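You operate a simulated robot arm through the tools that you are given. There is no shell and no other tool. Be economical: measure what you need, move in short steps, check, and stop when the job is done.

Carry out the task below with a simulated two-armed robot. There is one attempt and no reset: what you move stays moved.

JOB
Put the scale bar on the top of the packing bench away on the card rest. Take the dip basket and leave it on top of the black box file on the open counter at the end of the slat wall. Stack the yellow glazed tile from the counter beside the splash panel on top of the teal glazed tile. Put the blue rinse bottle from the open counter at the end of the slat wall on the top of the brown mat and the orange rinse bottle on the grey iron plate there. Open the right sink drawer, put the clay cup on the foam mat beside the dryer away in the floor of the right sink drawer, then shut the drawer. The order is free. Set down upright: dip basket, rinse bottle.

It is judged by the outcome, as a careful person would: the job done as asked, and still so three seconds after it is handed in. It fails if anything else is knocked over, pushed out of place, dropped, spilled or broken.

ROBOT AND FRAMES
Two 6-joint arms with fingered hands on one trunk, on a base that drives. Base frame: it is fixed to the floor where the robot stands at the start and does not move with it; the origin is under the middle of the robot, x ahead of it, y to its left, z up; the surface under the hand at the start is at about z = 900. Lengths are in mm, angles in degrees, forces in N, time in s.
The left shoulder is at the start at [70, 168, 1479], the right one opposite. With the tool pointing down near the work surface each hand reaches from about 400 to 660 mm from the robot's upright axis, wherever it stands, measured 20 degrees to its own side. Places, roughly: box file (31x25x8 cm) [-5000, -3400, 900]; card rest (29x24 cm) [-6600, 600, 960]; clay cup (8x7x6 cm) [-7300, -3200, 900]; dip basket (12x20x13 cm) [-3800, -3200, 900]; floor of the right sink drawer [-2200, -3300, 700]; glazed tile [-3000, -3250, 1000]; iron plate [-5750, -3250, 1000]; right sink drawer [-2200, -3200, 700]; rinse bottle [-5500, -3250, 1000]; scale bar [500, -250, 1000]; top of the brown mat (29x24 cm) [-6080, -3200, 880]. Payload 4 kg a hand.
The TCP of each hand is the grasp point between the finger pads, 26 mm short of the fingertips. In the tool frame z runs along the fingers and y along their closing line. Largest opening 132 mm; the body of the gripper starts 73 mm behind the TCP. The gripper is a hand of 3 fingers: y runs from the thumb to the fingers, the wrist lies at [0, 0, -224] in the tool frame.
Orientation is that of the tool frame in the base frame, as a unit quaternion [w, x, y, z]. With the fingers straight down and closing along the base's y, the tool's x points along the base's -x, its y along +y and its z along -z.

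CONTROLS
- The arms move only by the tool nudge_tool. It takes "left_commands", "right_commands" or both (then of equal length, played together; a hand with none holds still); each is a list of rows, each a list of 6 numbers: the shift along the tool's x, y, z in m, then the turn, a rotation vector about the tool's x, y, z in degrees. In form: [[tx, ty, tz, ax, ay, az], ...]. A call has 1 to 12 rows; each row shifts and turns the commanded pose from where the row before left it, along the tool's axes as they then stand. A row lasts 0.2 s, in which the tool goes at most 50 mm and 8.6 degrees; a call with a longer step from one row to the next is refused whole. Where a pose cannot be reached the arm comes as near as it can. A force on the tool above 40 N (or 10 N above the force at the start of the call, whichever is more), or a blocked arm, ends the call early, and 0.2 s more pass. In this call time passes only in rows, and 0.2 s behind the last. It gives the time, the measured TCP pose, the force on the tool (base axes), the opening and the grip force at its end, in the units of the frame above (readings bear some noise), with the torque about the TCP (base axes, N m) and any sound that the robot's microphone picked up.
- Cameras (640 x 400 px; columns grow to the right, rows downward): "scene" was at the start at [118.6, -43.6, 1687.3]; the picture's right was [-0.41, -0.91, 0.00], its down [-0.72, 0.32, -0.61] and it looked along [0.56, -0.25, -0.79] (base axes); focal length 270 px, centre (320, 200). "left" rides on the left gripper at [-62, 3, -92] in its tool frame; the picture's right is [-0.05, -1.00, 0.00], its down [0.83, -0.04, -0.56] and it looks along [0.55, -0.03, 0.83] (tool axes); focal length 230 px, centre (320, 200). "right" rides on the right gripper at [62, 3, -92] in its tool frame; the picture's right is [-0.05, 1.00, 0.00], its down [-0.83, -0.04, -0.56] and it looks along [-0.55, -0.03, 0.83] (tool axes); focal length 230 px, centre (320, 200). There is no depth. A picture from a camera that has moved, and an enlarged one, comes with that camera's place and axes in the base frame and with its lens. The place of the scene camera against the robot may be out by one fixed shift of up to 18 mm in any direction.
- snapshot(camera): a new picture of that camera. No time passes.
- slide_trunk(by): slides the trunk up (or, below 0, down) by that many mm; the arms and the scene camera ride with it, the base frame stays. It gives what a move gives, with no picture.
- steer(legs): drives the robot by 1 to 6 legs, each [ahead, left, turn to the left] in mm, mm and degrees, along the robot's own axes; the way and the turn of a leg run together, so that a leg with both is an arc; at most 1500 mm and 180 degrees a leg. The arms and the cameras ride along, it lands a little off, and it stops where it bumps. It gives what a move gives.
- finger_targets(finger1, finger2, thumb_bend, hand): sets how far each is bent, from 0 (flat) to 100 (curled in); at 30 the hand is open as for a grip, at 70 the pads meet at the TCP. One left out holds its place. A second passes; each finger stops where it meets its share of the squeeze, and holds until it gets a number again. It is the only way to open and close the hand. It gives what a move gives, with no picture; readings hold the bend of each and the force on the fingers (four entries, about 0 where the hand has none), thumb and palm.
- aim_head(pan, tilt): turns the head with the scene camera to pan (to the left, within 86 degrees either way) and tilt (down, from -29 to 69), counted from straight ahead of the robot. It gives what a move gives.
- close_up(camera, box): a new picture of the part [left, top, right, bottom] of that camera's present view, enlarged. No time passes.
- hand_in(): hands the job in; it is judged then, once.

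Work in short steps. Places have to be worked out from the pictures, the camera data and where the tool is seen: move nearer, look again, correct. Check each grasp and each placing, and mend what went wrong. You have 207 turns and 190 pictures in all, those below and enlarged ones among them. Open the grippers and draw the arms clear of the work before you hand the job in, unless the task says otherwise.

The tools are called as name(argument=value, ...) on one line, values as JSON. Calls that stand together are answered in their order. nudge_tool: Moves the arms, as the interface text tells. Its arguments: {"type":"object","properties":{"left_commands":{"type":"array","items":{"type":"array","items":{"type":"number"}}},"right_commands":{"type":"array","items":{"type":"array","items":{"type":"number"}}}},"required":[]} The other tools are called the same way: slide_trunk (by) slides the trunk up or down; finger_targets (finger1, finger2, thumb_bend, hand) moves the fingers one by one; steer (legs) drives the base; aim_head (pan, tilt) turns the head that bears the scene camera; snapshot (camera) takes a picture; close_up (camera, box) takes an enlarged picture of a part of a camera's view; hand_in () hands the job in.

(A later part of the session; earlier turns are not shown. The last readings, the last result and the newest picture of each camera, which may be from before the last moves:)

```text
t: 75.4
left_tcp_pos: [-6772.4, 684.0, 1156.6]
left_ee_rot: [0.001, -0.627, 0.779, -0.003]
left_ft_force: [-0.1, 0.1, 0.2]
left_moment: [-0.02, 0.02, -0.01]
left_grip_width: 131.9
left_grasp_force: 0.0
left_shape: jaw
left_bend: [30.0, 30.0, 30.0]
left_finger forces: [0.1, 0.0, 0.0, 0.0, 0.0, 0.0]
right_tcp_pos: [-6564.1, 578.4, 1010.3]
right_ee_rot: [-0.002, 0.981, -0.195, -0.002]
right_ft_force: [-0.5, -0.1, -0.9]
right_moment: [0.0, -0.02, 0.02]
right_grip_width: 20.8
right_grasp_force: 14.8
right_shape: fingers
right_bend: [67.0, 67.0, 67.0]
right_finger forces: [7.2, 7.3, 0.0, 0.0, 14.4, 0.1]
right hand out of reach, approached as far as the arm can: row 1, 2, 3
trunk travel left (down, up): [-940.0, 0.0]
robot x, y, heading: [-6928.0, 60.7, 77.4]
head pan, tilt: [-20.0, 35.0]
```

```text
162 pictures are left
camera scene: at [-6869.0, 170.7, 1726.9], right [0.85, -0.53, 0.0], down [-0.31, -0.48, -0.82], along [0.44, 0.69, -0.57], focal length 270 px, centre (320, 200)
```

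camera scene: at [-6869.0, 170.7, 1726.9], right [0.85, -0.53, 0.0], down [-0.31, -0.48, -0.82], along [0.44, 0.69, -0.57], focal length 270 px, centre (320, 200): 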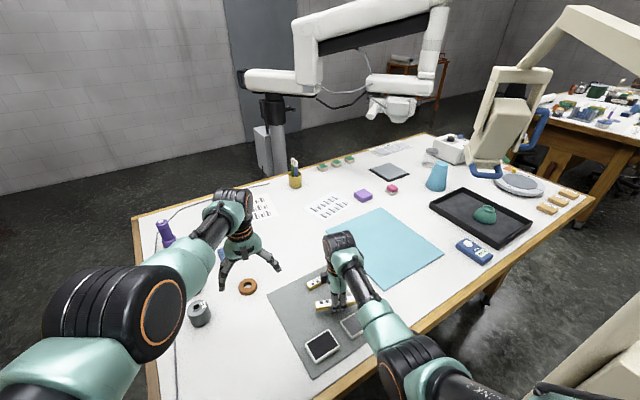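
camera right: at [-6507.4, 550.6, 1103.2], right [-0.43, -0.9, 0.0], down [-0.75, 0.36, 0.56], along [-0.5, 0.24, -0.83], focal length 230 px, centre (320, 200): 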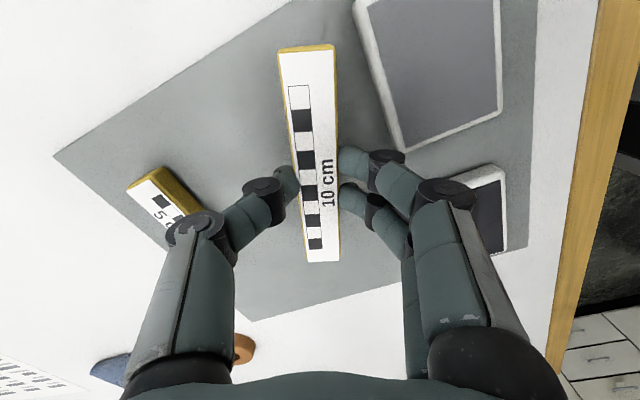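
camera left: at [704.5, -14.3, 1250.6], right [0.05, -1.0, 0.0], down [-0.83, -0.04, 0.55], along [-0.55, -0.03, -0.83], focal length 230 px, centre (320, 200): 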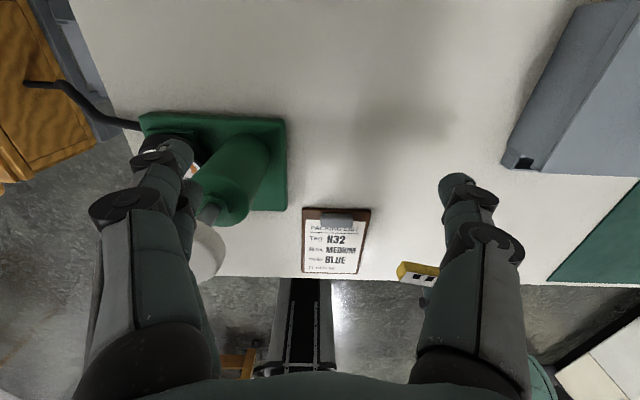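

The earlier rotation was blocked by reach; now extended, I'll rotate by 22° and shift to (-6617, 600).

nudge_tool(right_commands=[[0, 0, 0, 0, 0, -7.5], [0, 0, 0, 0, 0, -7.5], [0, 0, 0, 0, 0, -7.5], [-0.026, -0.01, 0, 0, 0, 0], [-0.026, -0.01, 0, 0, 0, 0]])

snapshot(camera="right")

```text
t: 76.6
left_tcp_pos: [-6775.0, 685.9, 1155.9]
left_ee_rot: [0.001, -0.627, 0.779, -0.003]
left_ft_force: [0.0, 0.3, 0.4]
left_moment: [0.0, -0.02, -0.01]
left_grip_width: 131.9
left_grasp_force: 0.1
left_shape: jaw
left_bend: [30.0, 30.0, 30.0]
left_finger forces: [0.0, 0.0, 0.1, 0.0, 0.0, 0.0]
right_tcp_pos: [-6614.9, 622.2, 1013.0]
right_ee_rot: [0.0, 0.985, -0.172, 0.0]
right_ft_force: [-0.4, 0.3, -1.1]
right_moment: [-0.02, -0.01, 0.01]
right_grip_width: 20.8
right_grasp_force: 14.3
right_shape: fingers
right_bend: [67.0, 67.0, 67.0]
right_finger forces: [7.2, 7.3, 0.0, 0.0, 14.4, 0.0]
right hand out of reach, approached as far as the arm can: row 1, 2, 3
trunk travel left (down, up): [-940.0, 0.0]
robot x, y, heading: [-6924.4, 61.2, 77.5]
head pan, tilt: [-20.0, 35.0]
```

```text
161 pictures are left
camera right: at [-6557.9, 596.3, 1105.4], right [-0.39, -0.92, 0.0], down [-0.77, 0.32, 0.56], along [-0.51, 0.22, -0.83], focal length 230 px, centre (320, 200)
```

right: 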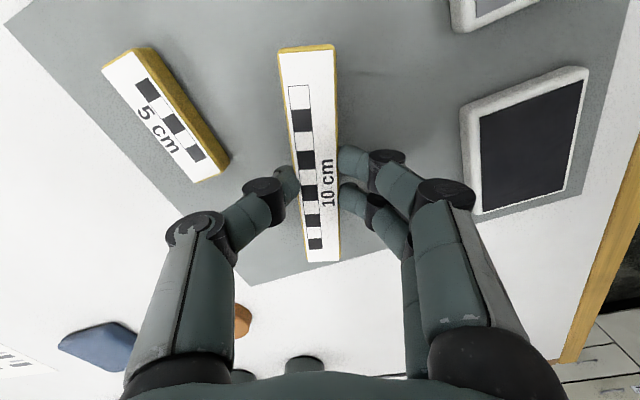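

The wrist limits more yaw; the bar at a 20° slant still fits. I'll shift to (-6605, 597) and lower gently.

nudge_tool(right_commands=[[0.018, 0.02, 0, 0, 0, 0], [0, 0, 0.01, 0, 0, 0], [0, 0, 0.005, 0, 0, 0], [0, 0, 0.004, 0, 0, 0]])

snapshot(camera="right")

```text
t: 77.6
left_tcp_pos: [-6772.4, 684.1, 1156.9]
left_ee_rot: [0.001, -0.626, 0.78, -0.001]
left_ft_force: [-0.4, 0.0, 0.0]
left_moment: [-0.01, 0.01, 0.0]
left_grip_width: 131.9
left_grasp_force: 0.0
left_shape: jaw
left_bend: [30.0, 30.0, 30.0]
left_finger forces: [0.1, 0.1, 0.1, 0.0, 0.0, 0.0]
right_tcp_pos: [-6603.3, 592.2, 993.1]
right_ee_rot: [-0.002, 0.985, -0.17, -0.001]
right_ft_force: [0.2, -0.2, -1.0]
right_moment: [-0.02, 0.0, -0.01]
right_grip_width: 21.0
right_grasp_force: 14.0
right_shape: fingers
right_bend: [67.0, 67.0, 67.0]
right_finger forces: [7.2, 7.1, 0.0, 0.0, 14.3, 0.0]
trunk travel left (down, up): [-940.0, 0.0]
robot x, y, heading: [-6928.3, 60.7, 77.7]
head pan, tilt: [-20.0, 35.0]
```

```text
160 pictures are left
camera right: at [-6546.0, 567.3, 1085.1], right [-0.39, -0.92, 0.0], down [-0.77, 0.32, 0.56], along [-0.51, 0.22, -0.83], focal length 230 px, centre (320, 200)
```

right: 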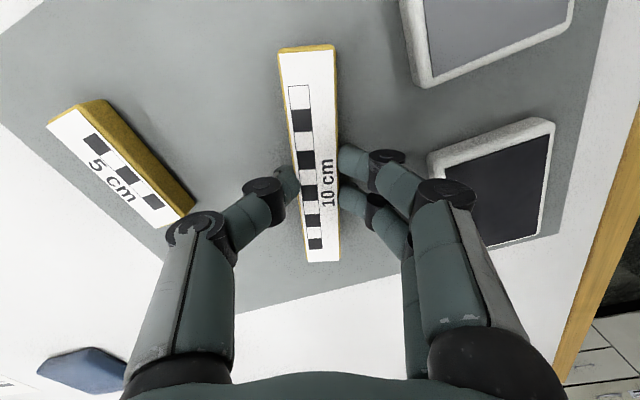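

Well placed. I'll lower in small steps.

nudge_tool(right_commands=[[0, 0, 0.004, 0, 0, 0], [0, 0, 0.004, 0, 0, 0], [0, 0, 0.004, 0, 0, 0]])

```text
t: 78.4
left_tcp_pos: [-6774.2, 682.2, 1158.2]
left_ee_rot: [0.002, -0.625, 0.78, -0.002]
left_ft_force: [0.1, -0.2, 0.6]
left_moment: [0.02, -0.01, -0.01]
left_grip_width: 131.9
left_grasp_force: 0.1
left_shape: jaw
left_bend: [30.0, 30.0, 30.0]
left_finger forces: [0.0, 0.0, 0.1, 0.1, 0.1, 0.1]
right_tcp_pos: [-6604.8, 593.6, 986.1]
right_ee_rot: [-0.005, 0.985, -0.171, 0.0]
right_ft_force: [1.7, -1.3, 21.5]
right_moment: [0.04, -0.04, 0.0]
right_grip_width: 20.5
right_grasp_force: 19.4
right_shape: fingers
right_bend: [70.0, 69.0, 68.0]
right_finger forces: [9.7, 9.8, 0.0, 0.0, 19.1, 0.0]
trunk travel left (down, up): [-940.0, 0.0]
robot x, y, heading: [-6925.5, 57.9, 77.7]
head pan, tilt: [-20.0, 35.0]
```

Contact at 21 N. I'll ease up 3 mm and open slightly.

nudge_tool(right_commands=[[0, 0, -0.004, 0, 0, 0]])

finger_targets(hand="right", finger1=55, finger2=55, thumb_bend=55)

nudge_tool(right_commands=[[0, 0, -0.03, 0, 0, 0], [0, 0, -0.04, 0, 0, 0], [0, 0, -0.04, 0, 0, 0]])

snapshot(camera="right")

```text
t: 78.8
left_tcp_pos: [-6773.4, 685.4, 1156.8]
left_ee_rot: [0.001, -0.626, 0.78, -0.002]
left_ft_force: [-0.8, -0.1, 0.0]
left_moment: [0.02, 0.01, 0.01]
left_grip_width: 132.0
left_grasp_force: 0.1
left_shape: jaw
left_bend: [30.0, 30.0, 30.0]
left_finger forces: [0.0, 0.0, 0.0, 0.0, 0.0, 0.0]
right_tcp_pos: [-6604.5, 593.1, 985.6]
right_ee_rot: [-0.002, 0.985, -0.171, 0.0]
right_ft_force: [1.1, 3.2, 15.3]
right_moment: [0.13, -0.08, 0.0]
right_grip_width: 20.6
right_grasp_force: 17.7
right_shape: fingers
right_bend: [70.0, 69.0, 68.0]
right_finger forces: [7.8, 7.9, 0.0, 0.0, 19.3, 0.0]
trunk travel left (down, up): [-940.0, 0.0]
robot x, y, heading: [-6928.6, 64.9, 77.5]
head pan, tilt: [-20.0, 35.0]
```

```text
t: 79.8
left_tcp_pos: [-6774.1, 682.7, 1158.5]
left_ee_rot: [0.001, -0.626, 0.78, -0.002]
left_ft_force: [-0.5, -0.1, 0.2]
left_moment: [0.01, 0.0, 0.01]
left_grip_width: 131.9
left_grasp_force: 0.0
left_shape: jaw
left_bend: [30.0, 30.0, 30.0]
left_finger forces: [0.0, 0.1, 0.1, 0.0, 0.0, 0.1]
right_tcp_pos: [-6604.8, 590.0, 986.4]
right_ee_rot: [-0.001, 0.985, -0.171, -0.001]
right_ft_force: [-0.4, -0.8, 19.7]
right_moment: [-0.17, 0.06, 0.03]
right_grip_width: 41.7
right_grasp_force: 9.8
right_shape: fingers
right_bend: [58.0, 58.0, 57.0]
right_finger forces: [6.4, 6.2, 0.0, 0.0, 7.4, 0.0]
trunk travel left (down, up): [-940.0, 0.0]
robot x, y, heading: [-6924.6, 61.6, 77.9]
head pan, tilt: [-20.0, 35.0]
```

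```text
t: 80.6
left_tcp_pos: [-6773.2, 684.5, 1156.6]
left_ee_rot: [0.0, -0.626, 0.78, -0.002]
left_ft_force: [-0.6, -0.2, 0.4]
left_moment: [-0.02, -0.02, 0.0]
left_grip_width: 131.7
left_grasp_force: 0.1
left_shape: jaw
left_bend: [30.0, 30.0, 30.0]
left_finger forces: [0.1, 0.1, 0.1, 0.0, 0.0, 0.0]
right_tcp_pos: [-6605.8, 589.2, 1093.5]
right_ee_rot: [0.0, 0.985, -0.172, 0.0]
right_ft_force: [-0.6, -0.5, -0.6]
right_moment: [0.01, 0.01, 0.02]
right_grip_width: 50.4
right_grasp_force: 0.0
right_shape: fingers
right_bend: [55.0, 55.0, 55.0]
right_finger forces: [0.1, 0.0, 0.0, 0.1, 0.0, 0.0]
trunk travel left (down, up): [-940.0, 0.0]
robot x, y, heading: [-6926.4, 57.5, 77.5]
head pan, tilt: [-20.0, 35.0]
```

```text
159 pictures are left
camera right: at [-6548.5, 565.1, 1186.7], right [-0.39, -0.92, 0.0], down [-0.77, 0.32, 0.56], along [-0.51, 0.21, -0.83], focal length 230 px, centre (320, 200)
```

right: 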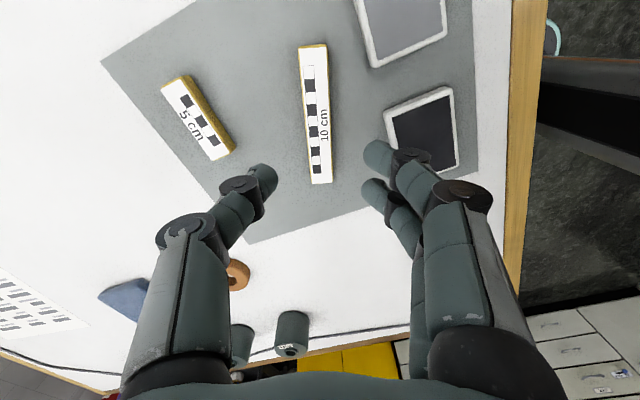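

The scale bar lies on the card rest. Now to the clay cup: back off, turn to face -y and drive toward the counter.

steer(legs=[[-600, 0, 0], [0, 0, -167.5], [1300, 0, 0]])

aim_head(pan=0, tilt=30)

snapshot(camera="scene")

```text
t: 96.9
left_tcp_pos: [-7070.5, -2455.7, 1156.7]
left_ee_rot: [-0.002, 0.707, 0.707, 0.0]
left_ft_force: [0.8, -0.2, 0.0]
left_moment: [-0.03, 0.04, 0.02]
left_grip_width: 132.1
left_grasp_force: 0.0
left_shape: jaw
left_bend: [30.0, 30.0, 30.0]
left_finger forces: [0.0, 0.0, 0.0, 0.0, 0.0, 0.1]
right_tcp_pos: [-7254.3, -2401.3, 1093.6]
right_ee_rot: [0.0, 0.063, 0.998, -0.001]
right_ft_force: [-1.0, 0.5, 0.3]
right_moment: [0.0, 0.0, 0.02]
right_grip_width: 50.5
right_grasp_force: 0.1
right_shape: fingers
right_bend: [55.0, 55.0, 55.0]
right_finger forces: [0.1, 0.0, 0.0, 0.0, 0.1, 0.0]
trunk travel left (down, up): [-940.0, 0.0]
robot x, y, heading: [-7056.2, -1815.4, -89.8]
head pan, tilt: [-20.0, 35.0]
```

```text
t: 97.8
left_tcp_pos: [-7069.6, -2459.0, 1156.4]
left_ee_rot: [-0.003, 0.707, 0.707, 0.0]
left_ft_force: [-0.3, -1.0, 0.7]
left_moment: [0.0, 0.02, 0.01]
left_grip_width: 131.9
left_grasp_force: 0.1
left_shape: jaw
left_bend: [30.0, 30.0, 30.0]
left_finger forces: [0.0, 0.0, 0.1, 0.0, 0.1, 0.0]
right_tcp_pos: [-7254.6, -2402.0, 1093.8]
right_ee_rot: [0.0, 0.065, 0.998, -0.002]
right_ft_force: [-0.1, 0.3, 0.8]
right_moment: [0.0, 0.0, 0.0]
right_grip_width: 50.7
right_grasp_force: 0.1
right_shape: fingers
right_bend: [55.0, 55.0, 55.0]
right_finger forces: [0.1, 0.1, 0.0, 0.1, 0.1, 0.0]
trunk travel left (down, up): [-940.0, 0.0]
robot x, y, heading: [-7056.1, -1815.1, -89.8]
head pan, tilt: [0.0, 30.0]
```

```text
158 pictures are left
camera scene: at [-7054.6, -1969.3, 1734.5], right [-1.0, 0.0, 0.0], down [0.0, 0.5, -0.87], along [0.0, -0.87, -0.5], focal length 270 px, centre (320, 200)
```

scene: 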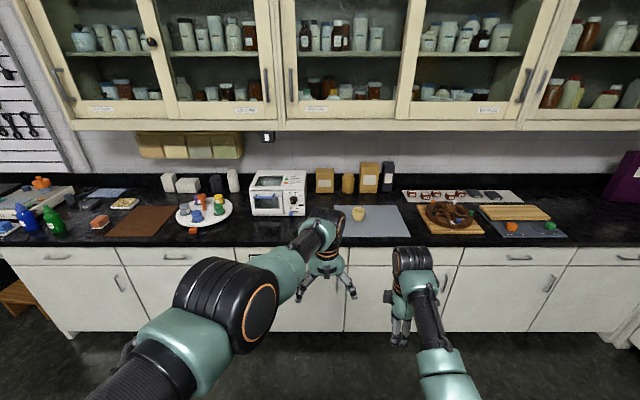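

The clay cup sits at about (-7264, -3225) on the grey foam mat; the counter edge is near y=-3000, with wall cabinets above. First I'll tuck the left hand lower, back and outward so it clears the cabinets, and open the right hand.

nudge_tool(left_commands=[[0, 0.02, 0.04, 0, 0, 0], [0, 0.02, 0.04, 0, 0, 0], [0.02, 0.03, 0.03, 0, 0, 0], [0.03, 0.035, 0, 0, 0, 0], [0.03, 0.035, 0, 0, 0, 0], [0.035, 0.03, 0, 0, 0, 0], [0.035, 0.03, 0, 0, 0, 0], [0.03, 0, 0, 0, 0, 0]])

finger_targets(hand="right", finger1=30, finger2=30, thumb_bend=30)

close_up(camera="scene", box=[240, 140, 480, 290])

close_up(camera="scene", box=[0, 160, 240, 310])

```text
t: 99.6
left_tcp_pos: [-6906.6, -2438.9, 971.7]
left_ee_rot: [-0.004, 0.707, 0.707, 0.001]
left_ft_force: [0.3, 0.9, 0.2]
left_moment: [0.01, 0.0, 0.01]
left_grip_width: 132.0
left_grasp_force: 0.0
left_shape: jaw
left_bend: [30.0, 30.0, 30.0]
left_finger forces: [0.0, 0.0, 0.1, 0.1, 0.0, 0.1]
left hand out of reach, approached as far as the arm can: row 3, 4, 5, 6, 7, 8
right_tcp_pos: [-7253.5, -2401.8, 1093.4]
right_ee_rot: [0.001, 0.064, 0.998, 0.0]
right_ft_force: [-0.8, 0.3, -0.2]
right_moment: [0.01, 0.02, 0.02]
right_grip_width: 50.2
right_grasp_force: 0.0
right_shape: fingers
right_bend: [55.0, 55.0, 55.0]
right_finger forces: [0.0, 0.0, 0.0, 0.0, 0.0, 0.1]
trunk travel left (down, up): [-940.0, 0.0]
robot x, y, heading: [-7054.7, -1814.5, -89.9]
head pan, tilt: [0.0, 30.0]
```

```text
t: 100.6
left_tcp_pos: [-6905.5, -2439.8, 971.7]
left_ee_rot: [-0.002, 0.707, 0.707, 0.0]
left_ft_force: [0.0, -0.6, -0.3]
left_moment: [0.03, 0.02, -0.03]
left_grip_width: 132.0
left_grasp_force: 0.0
left_shape: jaw
left_bend: [30.0, 30.0, 30.0]
left_finger forces: [0.0, 0.0, 0.1, 0.1, 0.0, 0.0]
right_tcp_pos: [-7254.9, -2402.3, 1093.2]
right_ee_rot: [0.001, 0.064, 0.998, -0.001]
right_ft_force: [-0.2, -0.1, 0.3]
right_moment: [0.02, -0.01, -0.04]
right_grip_width: 133.9
right_grasp_force: 0.0
right_shape: fingers
right_bend: [30.0, 30.0, 30.0]
right_finger forces: [0.0, 0.0, 0.1, 0.1, 0.1, 0.0]
trunk travel left (down, up): [-940.0, 0.0]
robot x, y, heading: [-7053.2, -1813.9, -90.0]
head pan, tilt: [0.0, 30.0]
```

```text
2.67 times, centred on (360, 215) of scene
camera zoom: at [-7054.3, -1969.0, 1734.6], right [-1.0, 0.0, 0.0], down [0.0, 0.5, -0.87], along [0.0, -0.87, -0.5], focal length 719 px, centre (213, 160)
```

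zoom: 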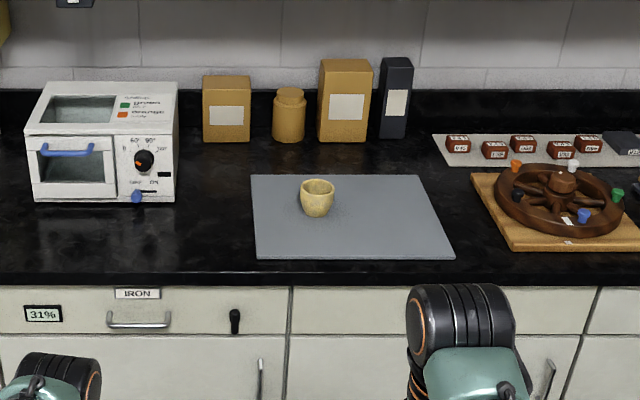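

```text
2.67 times, centred on (120, 235) of scene
camera zoom: at [-7054.3, -1969.0, 1734.6], right [-1.0, 0.0, 0.0], down [0.0, 0.5, -0.87], along [0.0, -0.87, -0.5], focal length 719 px, centre (853, 107)
```

zoom: 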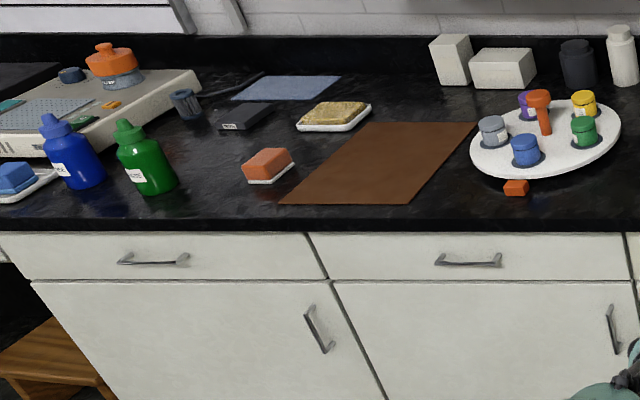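

The left hand would meet the dryer if I used the right, so I'll take the cup with the left hand: raise it and drive so it comes over the cup.

nudge_tool(left_commands=[[0, 0, -0.04, 0, 0, 0], [0, 0, -0.04, 0, 0, 0]])

steer(legs=[[0, -361, 0], [700, 0, 0]])

snapshot(camera="left")

snapshot(camera="scene")

```text
t: 101.2
left_tcp_pos: [-6910.0, -2470.5, 1040.9]
left_ee_rot: [-0.004, 0.707, 0.707, 0.001]
left_ft_force: [-0.1, 0.2, -0.1]
left_moment: [-0.03, 0.01, 0.02]
left_grip_width: 132.0
left_grasp_force: 0.1
left_shape: jaw
left_bend: [30.0, 30.0, 30.0]
left_finger forces: [0.0, 0.0, 0.0, 0.0, 0.0, 0.0]
left hand out of reach, approached as far as the arm can: row 1, 2
right_tcp_pos: [-7254.0, -2402.4, 1094.2]
right_ee_rot: [0.001, 0.063, 0.998, -0.001]
right_ft_force: [-0.1, -0.2, 0.3]
right_moment: [0.0, 0.01, -0.02]
right_grip_width: 133.8
right_grasp_force: 0.0
right_shape: fingers
right_bend: [30.0, 30.0, 30.0]
right_finger forces: [0.0, 0.0, 0.1, 0.1, 0.1, 0.1]
trunk travel left (down, up): [-940.0, 0.0]
robot x, y, heading: [-7049.1, -1812.2, -89.8]
head pan, tilt: [0.0, 30.0]
```

```text
t: 106.9
left_tcp_pos: [-7266.9, -3166.0, 1041.3]
left_ee_rot: [-0.003, 0.709, 0.705, 0.001]
left_ft_force: [-0.7, 0.0, -0.8]
left_moment: [-0.03, 0.01, 0.02]
left_grip_width: 131.8
left_grasp_force: 0.0
left_shape: jaw
left_bend: [30.0, 30.0, 30.0]
left_finger forces: [0.0, 0.1, 0.0, 0.0, 0.1, 0.1]
right_tcp_pos: [-7610.6, -3095.6, 1095.0]
right_ee_rot: [0.001, 0.065, 0.998, -0.001]
right_ft_force: [-0.3, -0.2, 0.8]
right_moment: [-0.03, 0.0, 0.01]
right_grip_width: 134.2
right_grasp_force: 0.0
right_shape: fingers
right_bend: [30.0, 30.0, 30.0]
right_finger forces: [0.0, 0.0, 0.0, 0.1, 0.0, 0.0]
trunk travel left (down, up): [-940.0, 0.0]
robot x, y, heading: [-7405.5, -2512.3, -90.0]
head pan, tilt: [0.0, 30.0]
```

```text
155 pictures are left
camera left: at [-7263.2, -3226.3, 1134.1], right [-1.0, -0.05, 0.0], down [-0.04, 0.83, 0.56], along [-0.03, 0.56, -0.83], focal length 230 px, centre (320, 200)
```

left: 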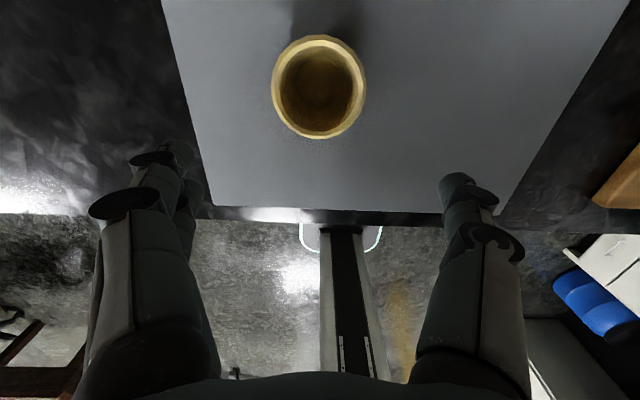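

```text
154 pictures are left
camera scene: at [-7409.8, -2662.3, 1734.8], right [-1.0, 0.0, 0.0], down [0.0, 0.5, -0.87], along [0.0, -0.87, -0.5], focal length 270 px, centre (320, 200)
```

scene: 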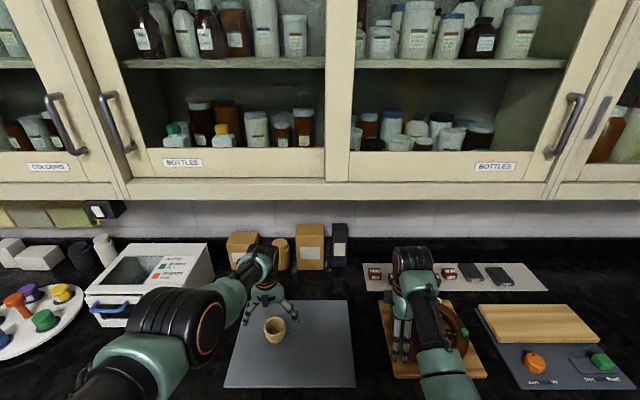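

The cup rim is at about (-7264, -3203). I'll drive 38 mm ahead to bring the hand over it, then look.

steer(legs=[[38, 0, 0]])

nudge_tool(left_commands=[[0, 0, 0.03, 0, 0, 0]])

snapshot(camera="left")

```text
t: 107.7
left_tcp_pos: [-7266.4, -3196.3, 1045.9]
left_ee_rot: [-0.001, 0.709, 0.706, -0.002]
left_ft_force: [1.1, 0.3, 0.1]
left_moment: [-0.08, 0.01, 0.02]
left_grip_width: 131.8
left_grasp_force: 0.1
left_shape: jaw
left_bend: [30.0, 30.0, 30.0]
left_finger forces: [0.0, 0.1, 0.0, 0.0, 0.1, 0.0]
right_tcp_pos: [-7612.3, -3126.5, 1099.4]
right_ee_rot: [0.001, 0.066, 0.998, -0.004]
right_ft_force: [0.3, -0.3, 0.4]
right_moment: [-0.07, 0.0, 0.0]
right_grip_width: 133.8
right_grasp_force: 0.0
right_shape: fingers
right_bend: [30.0, 30.0, 30.0]
right_finger forces: [0.0, 0.0, 0.1, 0.0, 0.1, 0.0]
trunk travel left (down, up): [-940.0, 0.0]
robot x, y, heading: [-7410.4, -2549.7, -90.2]
head pan, tilt: [0.0, 30.0]
```

```text
t: 108.1
left_tcp_pos: [-7262.6, -3198.8, 1012.7]
left_ee_rot: [-0.004, 0.709, 0.705, 0.002]
left_ft_force: [0.9, -0.4, 0.5]
left_moment: [0.0, -0.02, 0.02]
left_grip_width: 131.9
left_grasp_force: 0.1
left_shape: jaw
left_bend: [30.0, 30.0, 30.0]
left_finger forces: [0.0, 0.0, 0.1, 0.0, 0.0, 0.1]
left hand out of reach, approached as far as the arm can: row 1
right_tcp_pos: [-7610.9, -3137.5, 1092.5]
right_ee_rot: [0.001, 0.065, 0.998, 0.001]
right_ft_force: [0.7, -0.7, 0.1]
right_moment: [-0.01, -0.06, 0.04]
right_grip_width: 134.2
right_grasp_force: 0.0
right_shape: fingers
right_bend: [30.0, 30.0, 30.0]
right_finger forces: [0.0, 0.1, 0.0, 0.0, 0.0, 0.0]
trunk travel left (down, up): [-940.0, 0.0]
robot x, y, heading: [-7410.1, -2549.2, -90.1]
head pan, tilt: [0.0, 30.0]
```

```text
153 pictures are left
camera left: at [-7259.9, -3260.3, 1104.3], right [-1.0, -0.05, 0.0], down [-0.04, 0.83, 0.56], along [-0.03, 0.56, -0.83], focal length 230 px, centre (320, 200)
```

left: 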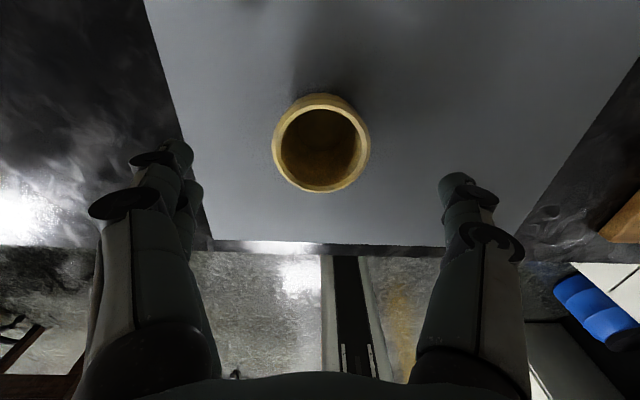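

At the reach limit. I'll drive 55 mm closer and draw the hand back 45 mm to be over the cup at a comfortable reach.

nudge_tool(left_commands=[[0.045, 0, -0.01, 0, 0, 0]])

steer(legs=[[55, 0, 0]])

snapshot(camera="left")

```text
t: 108.5
left_tcp_pos: [-7267.8, -3186.7, 1007.2]
left_ee_rot: [-0.005, 0.708, 0.706, 0.001]
left_ft_force: [-0.5, 0.2, 0.0]
left_moment: [-0.02, -0.03, -0.01]
left_grip_width: 131.9
left_grasp_force: 0.0
left_shape: jaw
left_bend: [30.0, 30.0, 30.0]
left_finger forces: [0.1, 0.0, 0.0, 0.0, 0.1, 0.0]
left hand out of reach, approached as far as the arm can: row 1
right_tcp_pos: [-7611.7, -3133.3, 1094.2]
right_ee_rot: [0.001, 0.065, 0.998, -0.001]
right_ft_force: [0.3, -0.2, 0.4]
right_moment: [0.01, -0.01, -0.02]
right_grip_width: 133.8
right_grasp_force: 0.0
right_shape: fingers
right_bend: [30.0, 30.0, 30.0]
right_finger forces: [0.0, 0.1, 0.1, 0.0, 0.0, 0.0]
trunk travel left (down, up): [-940.0, 0.0]
robot x, y, heading: [-7410.8, -2547.8, -89.9]
head pan, tilt: [0.0, 30.0]
```

```text
t: 109.5
left_tcp_pos: [-7267.7, -3235.7, 1012.5]
left_ee_rot: [0.0, 0.709, 0.705, -0.001]
left_ft_force: [-0.8, 1.9, 0.2]
left_moment: [-0.08, 0.01, 0.0]
left_grip_width: 132.0
left_grasp_force: 0.1
left_shape: jaw
left_bend: [30.0, 30.0, 30.0]
left_finger forces: [0.0, 0.1, 0.1, 0.1, 0.0, 0.0]
right_tcp_pos: [-7612.3, -3179.9, 1098.3]
right_ee_rot: [0.002, 0.066, 0.998, -0.005]
right_ft_force: [0.7, 0.2, 0.2]
right_moment: [-0.08, 0.01, -0.05]
right_grip_width: 133.6
right_grasp_force: 0.0
right_shape: fingers
right_bend: [30.0, 30.0, 30.0]
right_finger forces: [0.1, 0.1, 0.0, 0.0, 0.1, 0.0]
trunk travel left (down, up): [-940.0, 0.0]
robot x, y, heading: [-7413.2, -2605.6, -90.1]
head pan, tilt: [0.0, 30.0]
```

```text
152 pictures are left
camera left: at [-7265.1, -3296.6, 1105.1], right [-1.0, -0.05, 0.0], down [-0.04, 0.83, 0.55], along [-0.03, 0.55, -0.83], focal length 230 px, centre (320, 200)
```

left: 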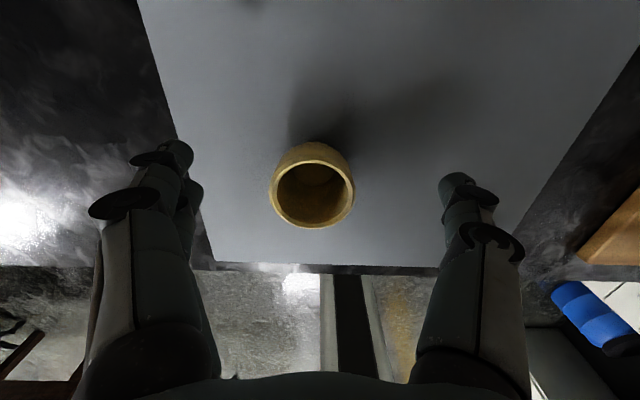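

My commanded pose for the left arm has drifted from the measured one through earlier unreachable rows. I'll bring the command back to a reachable pose above the cup (ahead 603, left 149, z≈1107).

nudge_tool(left_commands=[[-0.037, -0.0075, 0, 0, 0, 0], [-0.037, -0.0075, 0, 0, 0, 0], [-0.037, -0.0075, 0, 0, 0, 0], [-0.037, -0.0075, 0, 0, 0, 0], [-0.037, -0.0075, 0, 0, 0, 0]])

snapshot(camera="left")

```text
t: 110.7
left_tcp_pos: [-7264.2, -3254.0, 1028.2]
left_ee_rot: [-0.005, 0.709, 0.705, 0.001]
left_ft_force: [-0.4, 0.8, 0.2]
left_moment: [0.0, -0.02, -0.03]
left_grip_width: 131.7
left_grasp_force: 0.2
left_shape: jaw
left_bend: [30.0, 30.0, 30.0]
left_finger forces: [0.0, 0.1, 0.0, 0.0, 0.0, 0.1]
left hand out of reach, approached as far as the arm can: row 1, 2, 3, 4, 5
right_tcp_pos: [-7612.5, -3188.2, 1095.4]
right_ee_rot: [0.0, 0.067, 0.998, -0.001]
right_ft_force: [-0.2, 0.8, 0.2]
right_moment: [-0.01, 0.03, 0.03]
right_grip_width: 134.1
right_grasp_force: 0.1
right_shape: fingers
right_bend: [30.0, 30.0, 30.0]
right_finger forces: [0.0, 0.0, 0.0, 0.1, 0.0, 0.0]
trunk travel left (down, up): [-940.0, 0.0]
robot x, y, heading: [-7405.2, -2602.7, -90.2]
head pan, tilt: [0.0, 30.0]
```

```text
151 pictures are left
camera left: at [-7262.0, -3315.6, 1120.0], right [-1.0, -0.05, 0.0], down [-0.04, 0.83, 0.56], along [-0.03, 0.56, -0.83], focal length 230 px, centre (320, 200)
```

left: 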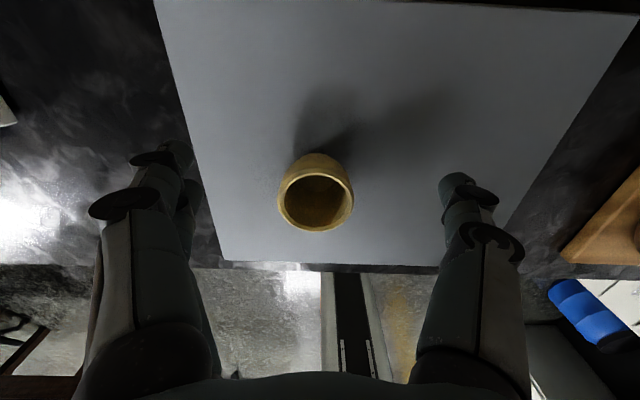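

I'll lower the commanded height 50 mm; the fingers straddle the cup, so this is safe.

nudge_tool(left_commands=[[0, 0, 0.025, 0, 0, 0], [0, 0, 0.025, 0, 0, 0]])

```text
t: 111.3
left_tcp_pos: [-7262.5, -3238.8, 992.7]
left_ee_rot: [-0.004, 0.709, 0.705, 0.001]
left_ft_force: [-0.3, -0.3, 0.0]
left_moment: [-0.04, 0.01, -0.01]
left_grip_width: 132.1
left_grasp_force: 0.2
left_shape: jaw
left_bend: [30.0, 30.0, 30.0]
left_finger forces: [0.0, 0.0, 0.0, 0.0, 0.0, 0.1]
left hand out of reach, approached as far as the arm can: row 1, 2
right_tcp_pos: [-7611.4, -3188.4, 1093.3]
right_ee_rot: [0.001, 0.067, 0.998, -0.001]
right_ft_force: [0.2, -0.5, 0.3]
right_moment: [0.0, 0.0, 0.0]
right_grip_width: 133.8
right_grasp_force: 0.1
right_shape: fingers
right_bend: [30.0, 30.0, 30.0]
right_finger forces: [0.1, 0.0, 0.0, 0.0, 0.1, 0.0]
trunk travel left (down, up): [-940.0, 0.0]
robot x, y, heading: [-7409.8, -2602.5, -90.3]
head pan, tilt: [0.0, 30.0]
```

Inner reach shrinks with height; at z≈945 the hand should sit near 610 ahead. I'll back 8 mm and descend.

steer(legs=[[-8, 0, 0]])

nudge_tool(left_commands=[[0, 0, 0.028, 0, 0, 0], [0, 0, 0.028, 0, 0, 0], [0, 0, 0.028, 0, 0, 0]])

snapshot(camera="left")

```text
t: 112.0
left_tcp_pos: [-7262.0, -3232.7, 993.1]
left_ee_rot: [-0.005, 0.709, 0.705, 0.002]
left_ft_force: [-0.4, 0.0, 0.0]
left_moment: [0.01, -0.01, 0.04]
left_grip_width: 132.0
left_grasp_force: 0.1
left_shape: jaw
left_bend: [30.0, 30.0, 30.0]
left_finger forces: [0.1, 0.1, 0.1, 0.1, 0.0, 0.0]
right_tcp_pos: [-7610.7, -3182.2, 1093.4]
right_ee_rot: [0.001, 0.065, 0.998, 0.001]
right_ft_force: [0.7, 0.3, -0.6]
right_moment: [0.01, -0.01, 0.02]
right_grip_width: 133.8
right_grasp_force: 0.0
right_shape: fingers
right_bend: [30.0, 30.0, 30.0]
right_finger forces: [0.0, 0.0, 0.0, 0.1, 0.0, 0.0]
trunk travel left (down, up): [-940.0, 0.0]
robot x, y, heading: [-7409.2, -2592.9, -90.2]
head pan, tilt: [0.0, 30.0]
```

```text
t: 112.8
left_tcp_pos: [-7252.1, -3196.2, 927.4]
left_ee_rot: [-0.004, 0.709, 0.705, 0.002]
left_ft_force: [-1.2, -0.7, -0.9]
left_moment: [-0.01, 0.0, -0.02]
left_grip_width: 131.7
left_grasp_force: 0.1
left_shape: jaw
left_bend: [30.0, 30.0, 30.0]
left_finger forces: [0.0, 0.0, 0.0, 0.0, 0.0, 0.0]
left hand out of reach, approached as far as the arm can: row 1, 2, 3
right_tcp_pos: [-7611.8, -3181.5, 1092.9]
right_ee_rot: [0.001, 0.067, 0.998, 0.0]
right_ft_force: [0.3, -0.8, -0.4]
right_moment: [0.01, -0.01, -0.01]
right_grip_width: 134.0
right_grasp_force: 0.1
right_shape: fingers
right_bend: [30.0, 30.0, 30.0]
right_finger forces: [0.0, 0.1, 0.0, 0.0, 0.1, 0.0]
trunk travel left (down, up): [-940.0, 0.0]
robot x, y, heading: [-7411.4, -2595.2, -90.1]
head pan, tilt: [0.0, 30.0]
```

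```text
150 pictures are left
camera left: at [-7248.7, -3258.5, 1020.3], right [-1.0, -0.05, 0.0], down [-0.04, 0.83, 0.56], along [-0.03, 0.56, -0.83], focal length 230 px, centre (320, 200)
```

left: 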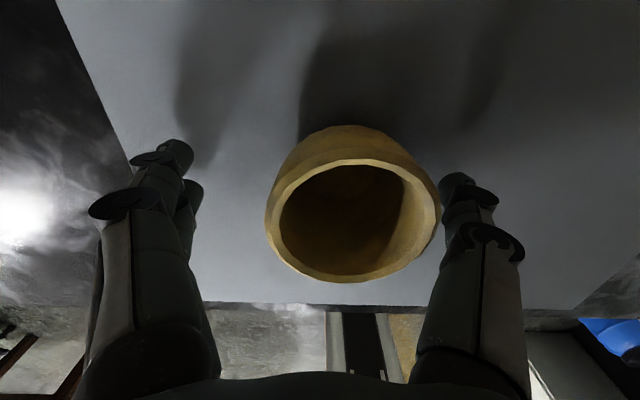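

The cup is about 9 mm to -x and 15 mm farther than the hand. I'll nudge correspondingly.

nudge_tool(left_commands=[[-0.01, -0.005, 0, 0, 0, 0], [-0.01, -0.005, 0, 0, 0, 0]])

snapshot(camera="left")

```text
t: 113.4
left_tcp_pos: [-7254.1, -3200.1, 931.4]
left_ee_rot: [-0.004, 0.709, 0.705, 0.002]
left_ft_force: [0.6, -0.8, -0.2]
left_moment: [0.01, -0.04, 0.0]
left_grip_width: 131.8
left_grasp_force: 0.1
left_shape: jaw
left_bend: [30.0, 30.0, 30.0]
left_finger forces: [0.0, 0.1, 0.1, 0.0, 0.0, 0.0]
left hand out of reach, approached as far as the arm can: row 1, 2
right_tcp_pos: [-7612.3, -3181.1, 1093.2]
right_ee_rot: [0.0, 0.067, 0.998, 0.0]
right_ft_force: [0.1, 0.2, -0.5]
right_moment: [0.02, 0.0, -0.03]
right_grip_width: 133.9
right_grasp_force: 0.0
right_shape: fingers
right_bend: [30.0, 30.0, 30.0]
right_finger forces: [0.1, 0.0, 0.0, 0.0, 0.1, 0.0]
trunk travel left (down, up): [-940.0, 0.0]
robot x, y, heading: [-7413.3, -2595.3, -90.2]
head pan, tilt: [0.0, 30.0]
```

```text
149 pictures are left
camera left: at [-7250.8, -3261.2, 1024.8], right [-1.0, -0.05, 0.0], down [-0.04, 0.83, 0.56], along [-0.03, 0.56, -0.83], focal length 230 px, centre (320, 200)
```

left: 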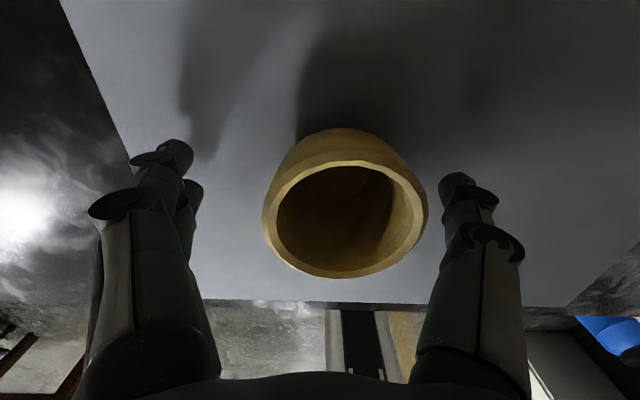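

I'll raise 15 mm (closing tips swing down) and sidestep 7 mm to centre on the cup.

nudge_tool(left_commands=[[0, 0, -0.015, 0, 0, 0]])

steer(legs=[[0, -7, 0]])

snapshot(camera="left")

```text
t: 113.8
left_tcp_pos: [-7254.4, -3198.6, 945.4]
left_ee_rot: [-0.004, 0.709, 0.705, 0.002]
left_ft_force: [0.0, 0.1, -0.7]
left_moment: [0.01, 0.01, 0.01]
left_grip_width: 131.9
left_grasp_force: 0.0
left_shape: jaw
left_bend: [30.0, 30.0, 30.0]
left_finger forces: [0.0, 0.1, 0.1, 0.1, 0.0, 0.1]
right_tcp_pos: [-7611.3, -3181.2, 1094.1]
right_ee_rot: [0.001, 0.066, 0.998, -0.001]
right_ft_force: [-0.2, -0.1, -1.0]
right_moment: [-0.04, 0.03, -0.03]
right_grip_width: 134.0
right_grasp_force: 0.0
right_shape: fingers
right_bend: [30.0, 30.0, 30.0]
right_finger forces: [0.0, 0.0, 0.0, 0.0, 0.0, 0.1]
trunk travel left (down, up): [-940.0, 0.0]
robot x, y, heading: [-7407.3, -2596.5, -90.3]
head pan, tilt: [0.0, 30.0]
```

```text
t: 114.5
left_tcp_pos: [-7259.5, -3199.3, 946.4]
left_ee_rot: [-0.004, 0.709, 0.705, 0.001]
left_ft_force: [0.0, -0.4, 0.6]
left_moment: [0.01, 0.02, 0.01]
left_grip_width: 132.0
left_grasp_force: 0.0
left_shape: jaw
left_bend: [30.0, 30.0, 30.0]
left_finger forces: [0.1, 0.0, 0.0, 0.0, 0.0, 0.1]
right_tcp_pos: [-7617.5, -3179.0, 1093.0]
right_ee_rot: [-0.001, 0.066, 0.998, -0.001]
right_ft_force: [-0.1, 0.3, -1.3]
right_moment: [0.02, -0.02, 0.0]
right_grip_width: 133.7
right_grasp_force: 0.2
right_shape: fingers
right_bend: [30.0, 30.0, 30.0]
right_finger forces: [0.0, 0.1, 0.1, 0.1, 0.1, 0.0]
trunk travel left (down, up): [-940.0, 0.0]
robot x, y, heading: [-7417.8, -2593.3, -90.0]
head pan, tilt: [0.0, 30.0]
```

```text
148 pictures are left
camera left: at [-7256.6, -3260.8, 1038.5], right [-1.0, -0.05, 0.0], down [-0.04, 0.83, 0.56], along [-0.03, 0.56, -0.83], focal length 230 px, centre (320, 200)
```

left: 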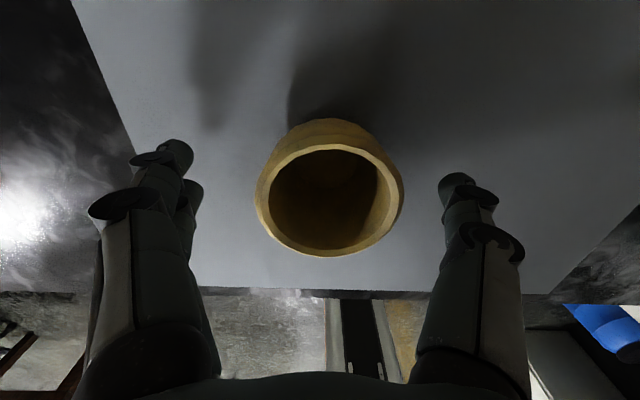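

Close enough; a 10 mm nudge ahead, then close the left hand on the cup.

nudge_tool(left_commands=[[-0.01, -0.003, 0, 0, 0, 0]])

finger_targets(hand="left", finger1=70, finger2=70, thumb_bend=70)

snapshot(camera="left")

```text
t: 115.0
left_tcp_pos: [-7264.6, -3208.6, 946.5]
left_ee_rot: [-0.003, 0.709, 0.705, 0.003]
left_ft_force: [0.4, -0.4, -0.7]
left_moment: [0.01, 0.0, 0.02]
left_grip_width: 132.0
left_grasp_force: 0.2
left_shape: jaw
left_bend: [30.0, 30.0, 30.0]
left_finger forces: [0.0, 0.1, 0.0, 0.1, 0.2, 0.0]
right_tcp_pos: [-7619.6, -3182.0, 1092.7]
right_ee_rot: [0.002, 0.066, 0.998, 0.0]
right_ft_force: [0.6, -0.9, 0.2]
right_moment: [0.01, -0.01, 0.03]
right_grip_width: 134.0
right_grasp_force: 0.1
right_shape: fingers
right_bend: [30.0, 30.0, 30.0]
right_finger forces: [0.0, 0.1, 0.0, 0.0, 0.0, 0.0]
trunk travel left (down, up): [-940.0, 0.0]
robot x, y, heading: [-7415.2, -2595.9, -89.8]
head pan, tilt: [0.0, 30.0]
```

```text
t: 116.0
left_tcp_pos: [-7264.2, -3209.2, 947.1]
left_ee_rot: [-0.004, 0.709, 0.706, 0.001]
left_ft_force: [0.1, 0.4, 0.2]
left_moment: [0.02, -0.06, 0.04]
left_grip_width: 55.6
left_grasp_force: 18.1
left_shape: fingers
left_bend: [54.0, 51.0, 59.0]
left_finger forces: [9.2, 9.2, 0.0, 0.0, 17.2, 0.1]
right_tcp_pos: [-7618.7, -3179.9, 1094.1]
right_ee_rot: [0.001, 0.066, 0.998, 0.0]
right_ft_force: [-0.3, 0.2, 0.1]
right_moment: [-0.04, -0.01, 0.01]
right_grip_width: 133.7
right_grasp_force: 0.1
right_shape: fingers
right_bend: [30.0, 30.0, 30.0]
right_finger forces: [0.0, 0.0, 0.0, 0.0, 0.0, 0.1]
trunk travel left (down, up): [-940.0, 0.0]
robot x, y, heading: [-7417.9, -2594.8, -90.1]
head pan, tilt: [0.0, 30.0]
```

```text
147 pictures are left
camera left: at [-7260.3, -3269.3, 1039.0], right [-1.0, -0.05, 0.0], down [-0.04, 0.83, 0.56], along [-0.03, 0.56, -0.83], focal length 230 px, centre (320, 200)
```

left: 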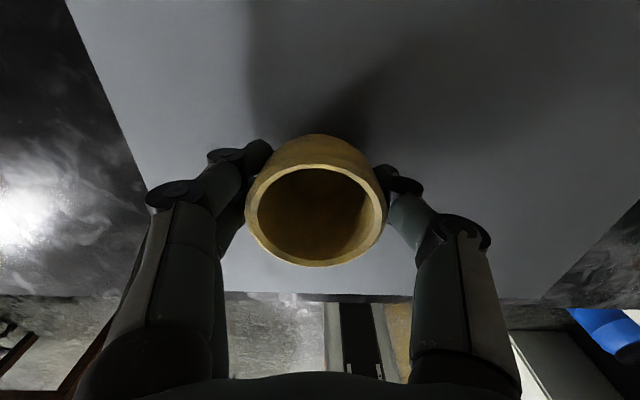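

Cup gripped (18 N). Lift, then back away from the counter.

nudge_tool(left_commands=[[0, 0, -0.02, 0, 0, 0], [-0.02, 0, -0.03, 0, 0, 0], [-0.02, 0, -0.03, 0, 0, 0]])

steer(legs=[[-550, 0, 0]])

snapshot(camera="scene")

aim_head(pan=70, tilt=20)

snapshot(camera="scene")

```text
t: 116.8
left_tcp_pos: [-7261.1, -3249.4, 1023.6]
left_ee_rot: [-0.004, 0.709, 0.706, 0.001]
left_ft_force: [-0.2, -0.1, -1.6]
left_moment: [0.02, -0.01, -0.02]
left_grip_width: 54.9
left_grasp_force: 17.4
left_shape: fingers
left_bend: [54.0, 51.0, 59.0]
left_finger forces: [9.2, 8.9, 0.1, 0.1, 17.3, 0.0]
right_tcp_pos: [-7617.9, -3181.1, 1093.1]
right_ee_rot: [0.0, 0.066, 0.998, 0.0]
right_ft_force: [0.7, -0.7, -0.8]
right_moment: [0.02, 0.03, -0.01]
right_grip_width: 134.1
right_grasp_force: 0.1
right_shape: fingers
right_bend: [30.0, 30.0, 30.0]
right_finger forces: [0.0, 0.1, 0.0, 0.1, 0.0, 0.0]
trunk travel left (down, up): [-940.0, 0.0]
robot x, y, heading: [-7417.8, -2595.0, -89.9]
head pan, tilt: [0.0, 30.0]
```

```text
t: 119.8
left_tcp_pos: [-7264.2, -2716.1, 1023.9]
left_ee_rot: [-0.004, 0.713, 0.701, 0.002]
left_ft_force: [0.5, -0.5, -1.0]
left_moment: [0.0, 0.04, -0.01]
left_grip_width: 55.0
left_grasp_force: 17.6
left_shape: fingers
left_bend: [54.0, 51.0, 59.0]
left_finger forces: [9.2, 9.1, 0.1, 0.1, 17.3, 0.0]
right_tcp_pos: [-7620.6, -2644.2, 1093.0]
right_ee_rot: [0.0, 0.071, 0.998, 0.0]
right_ft_force: [0.5, 1.6, -0.6]
right_moment: [0.0, 0.0, 0.01]
right_grip_width: 134.2
right_grasp_force: 0.0
right_shape: fingers
right_bend: [30.0, 30.0, 30.0]
right_finger forces: [0.0, 0.0, 0.1, 0.1, 0.1, 0.0]
trunk travel left (down, up): [-940.0, 0.0]
robot x, y, heading: [-7412.9, -2059.1, -90.9]
head pan, tilt: [0.0, 30.0]
```

```text
146 pictures are left
camera scene: at [-7414.5, -2215.6, 1734.3], right [-1.0, 0.01, 0.0], down [0.01, 0.5, -0.86], along [-0.01, -0.86, -0.5], focal length 270 px, centre (320, 200)
```

scene: 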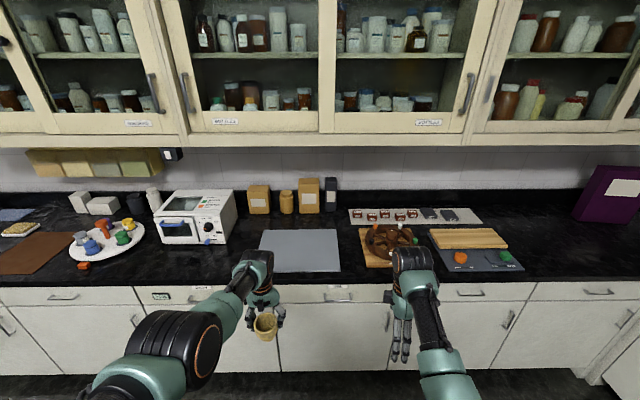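

```text
t: 121.3
left_tcp_pos: [-7263.3, -2713.2, 1025.3]
left_ee_rot: [-0.003, 0.712, 0.702, 0.0]
left_ft_force: [-0.8, 1.1, -0.9]
left_moment: [0.01, -0.01, 0.01]
left_grip_width: 55.4
left_grasp_force: 18.1
left_shape: fingers
left_bend: [54.0, 51.0, 59.0]
left_finger forces: [9.1, 9.1, 0.1, 0.0, 17.4, 0.1]
right_tcp_pos: [-7620.1, -2642.1, 1093.7]
right_ee_rot: [0.002, 0.071, 0.998, -0.001]
right_ft_force: [0.6, 1.1, 0.8]
right_moment: [0.0, 0.01, -0.01]
right_grip_width: 134.0
right_grasp_force: 0.0
right_shape: fingers
right_bend: [30.0, 30.0, 30.0]
right_finger forces: [0.0, 0.0, 0.0, 0.0, 0.0, 0.0]
trunk travel left (down, up): [-940.0, 0.0]
robot x, y, heading: [-7413.3, -2058.7, -91.0]
head pan, tilt: [70.0, 20.0]
```

```text
145 pictures are left
camera scene: at [-7326.3, -2155.5, 1750.6], right [-0.35, -0.94, 0.0], down [-0.32, 0.12, -0.94], along [0.88, -0.33, -0.34], focal length 270 px, centre (320, 200)
```

scene: 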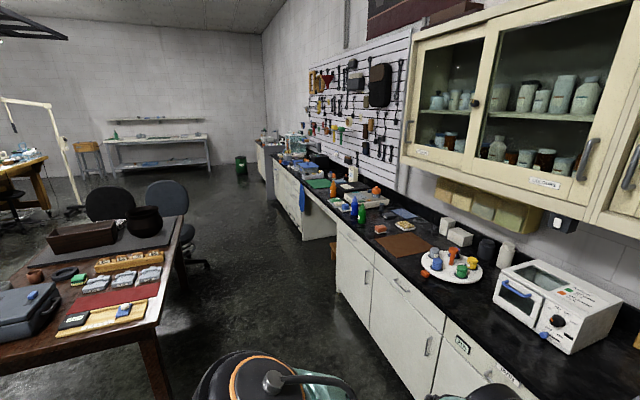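

Cup held. The aisle between the dark table/chairs (y≳-2150) and the counter front (y≈-3000) is passable at y≈-2590. I'll turn to heading 0 and drive along it.

steer(legs=[[0, 0, 91], [0, -530, 0], [1400, 0, 0]])

aim_head(pan=0, tilt=25)

snapshot(camera="scene")

```text
t: 134.8
left_tcp_pos: [-5357.7, -2430.8, 1026.1]
left_ee_rot: [-0.002, 0.011, 1.0, -0.002]
left_ft_force: [-0.6, 0.2, -1.2]
left_moment: [0.01, -0.02, 0.0]
left_grip_width: 55.1
left_grasp_force: 18.0
left_shape: fingers
left_bend: [54.0, 51.0, 59.0]
left_finger forces: [9.1, 9.2, 0.0, 0.1, 17.3, 0.0]
right_tcp_pos: [-5430.7, -2788.8, 1096.1]
right_ee_rot: [0.001, -0.653, 0.758, 0.001]
right_ft_force: [0.0, 0.1, -0.1]
right_moment: [0.01, -0.05, 0.02]
right_grip_width: 133.9
right_grasp_force: 0.0
right_shape: fingers
right_bend: [30.0, 30.0, 30.0]
right_finger forces: [0.1, 0.0, 0.1, 0.1, 0.0, 0.0]
trunk travel left (down, up): [-940.0, 0.0]
robot x, y, heading: [-6012.9, -2574.2, -1.0]
head pan, tilt: [70.0, 20.0]
```

```text
t: 136.2
left_tcp_pos: [-5355.9, -2430.0, 1025.7]
left_ee_rot: [-0.003, 0.01, 1.0, -0.001]
left_ft_force: [-0.8, 0.2, -1.8]
left_moment: [0.0, -0.01, 0.0]
left_grip_width: 55.3
left_grasp_force: 17.8
left_shape: fingers
left_bend: [54.0, 51.0, 59.0]
left_finger forces: [9.1, 9.2, 0.0, 0.0, 17.2, 0.0]
right_tcp_pos: [-5431.1, -2788.7, 1093.4]
right_ee_rot: [0.0, -0.653, 0.758, 0.001]
right_ft_force: [0.1, 1.1, 0.2]
right_moment: [0.01, -0.02, -0.02]
right_grip_width: 134.0
right_grasp_force: 0.1
right_shape: fingers
right_bend: [30.0, 30.0, 30.0]
right_finger forces: [0.0, 0.0, 0.1, 0.0, 0.0, 0.0]
trunk travel left (down, up): [-940.0, 0.0]
robot x, y, heading: [-6012.6, -2574.1, -0.7]
head pan, tilt: [0.0, 25.0]
```

```text
144 pictures are left
camera scene: at [-5870.0, -2591.7, 1742.5], right [-0.02, -1.0, 0.0], down [-0.42, 0.01, -0.91], along [0.91, -0.02, -0.42], focal length 270 px, centre (320, 200)
```

scene: 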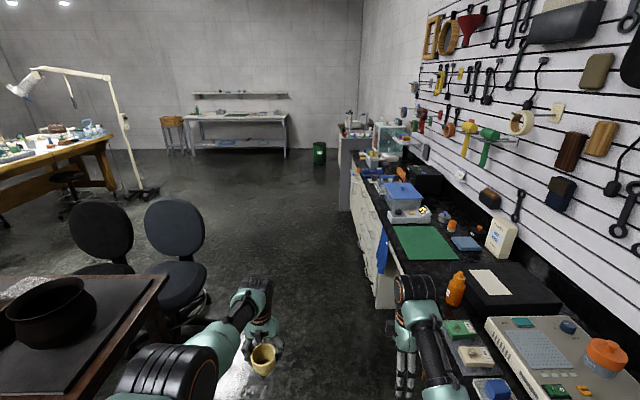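

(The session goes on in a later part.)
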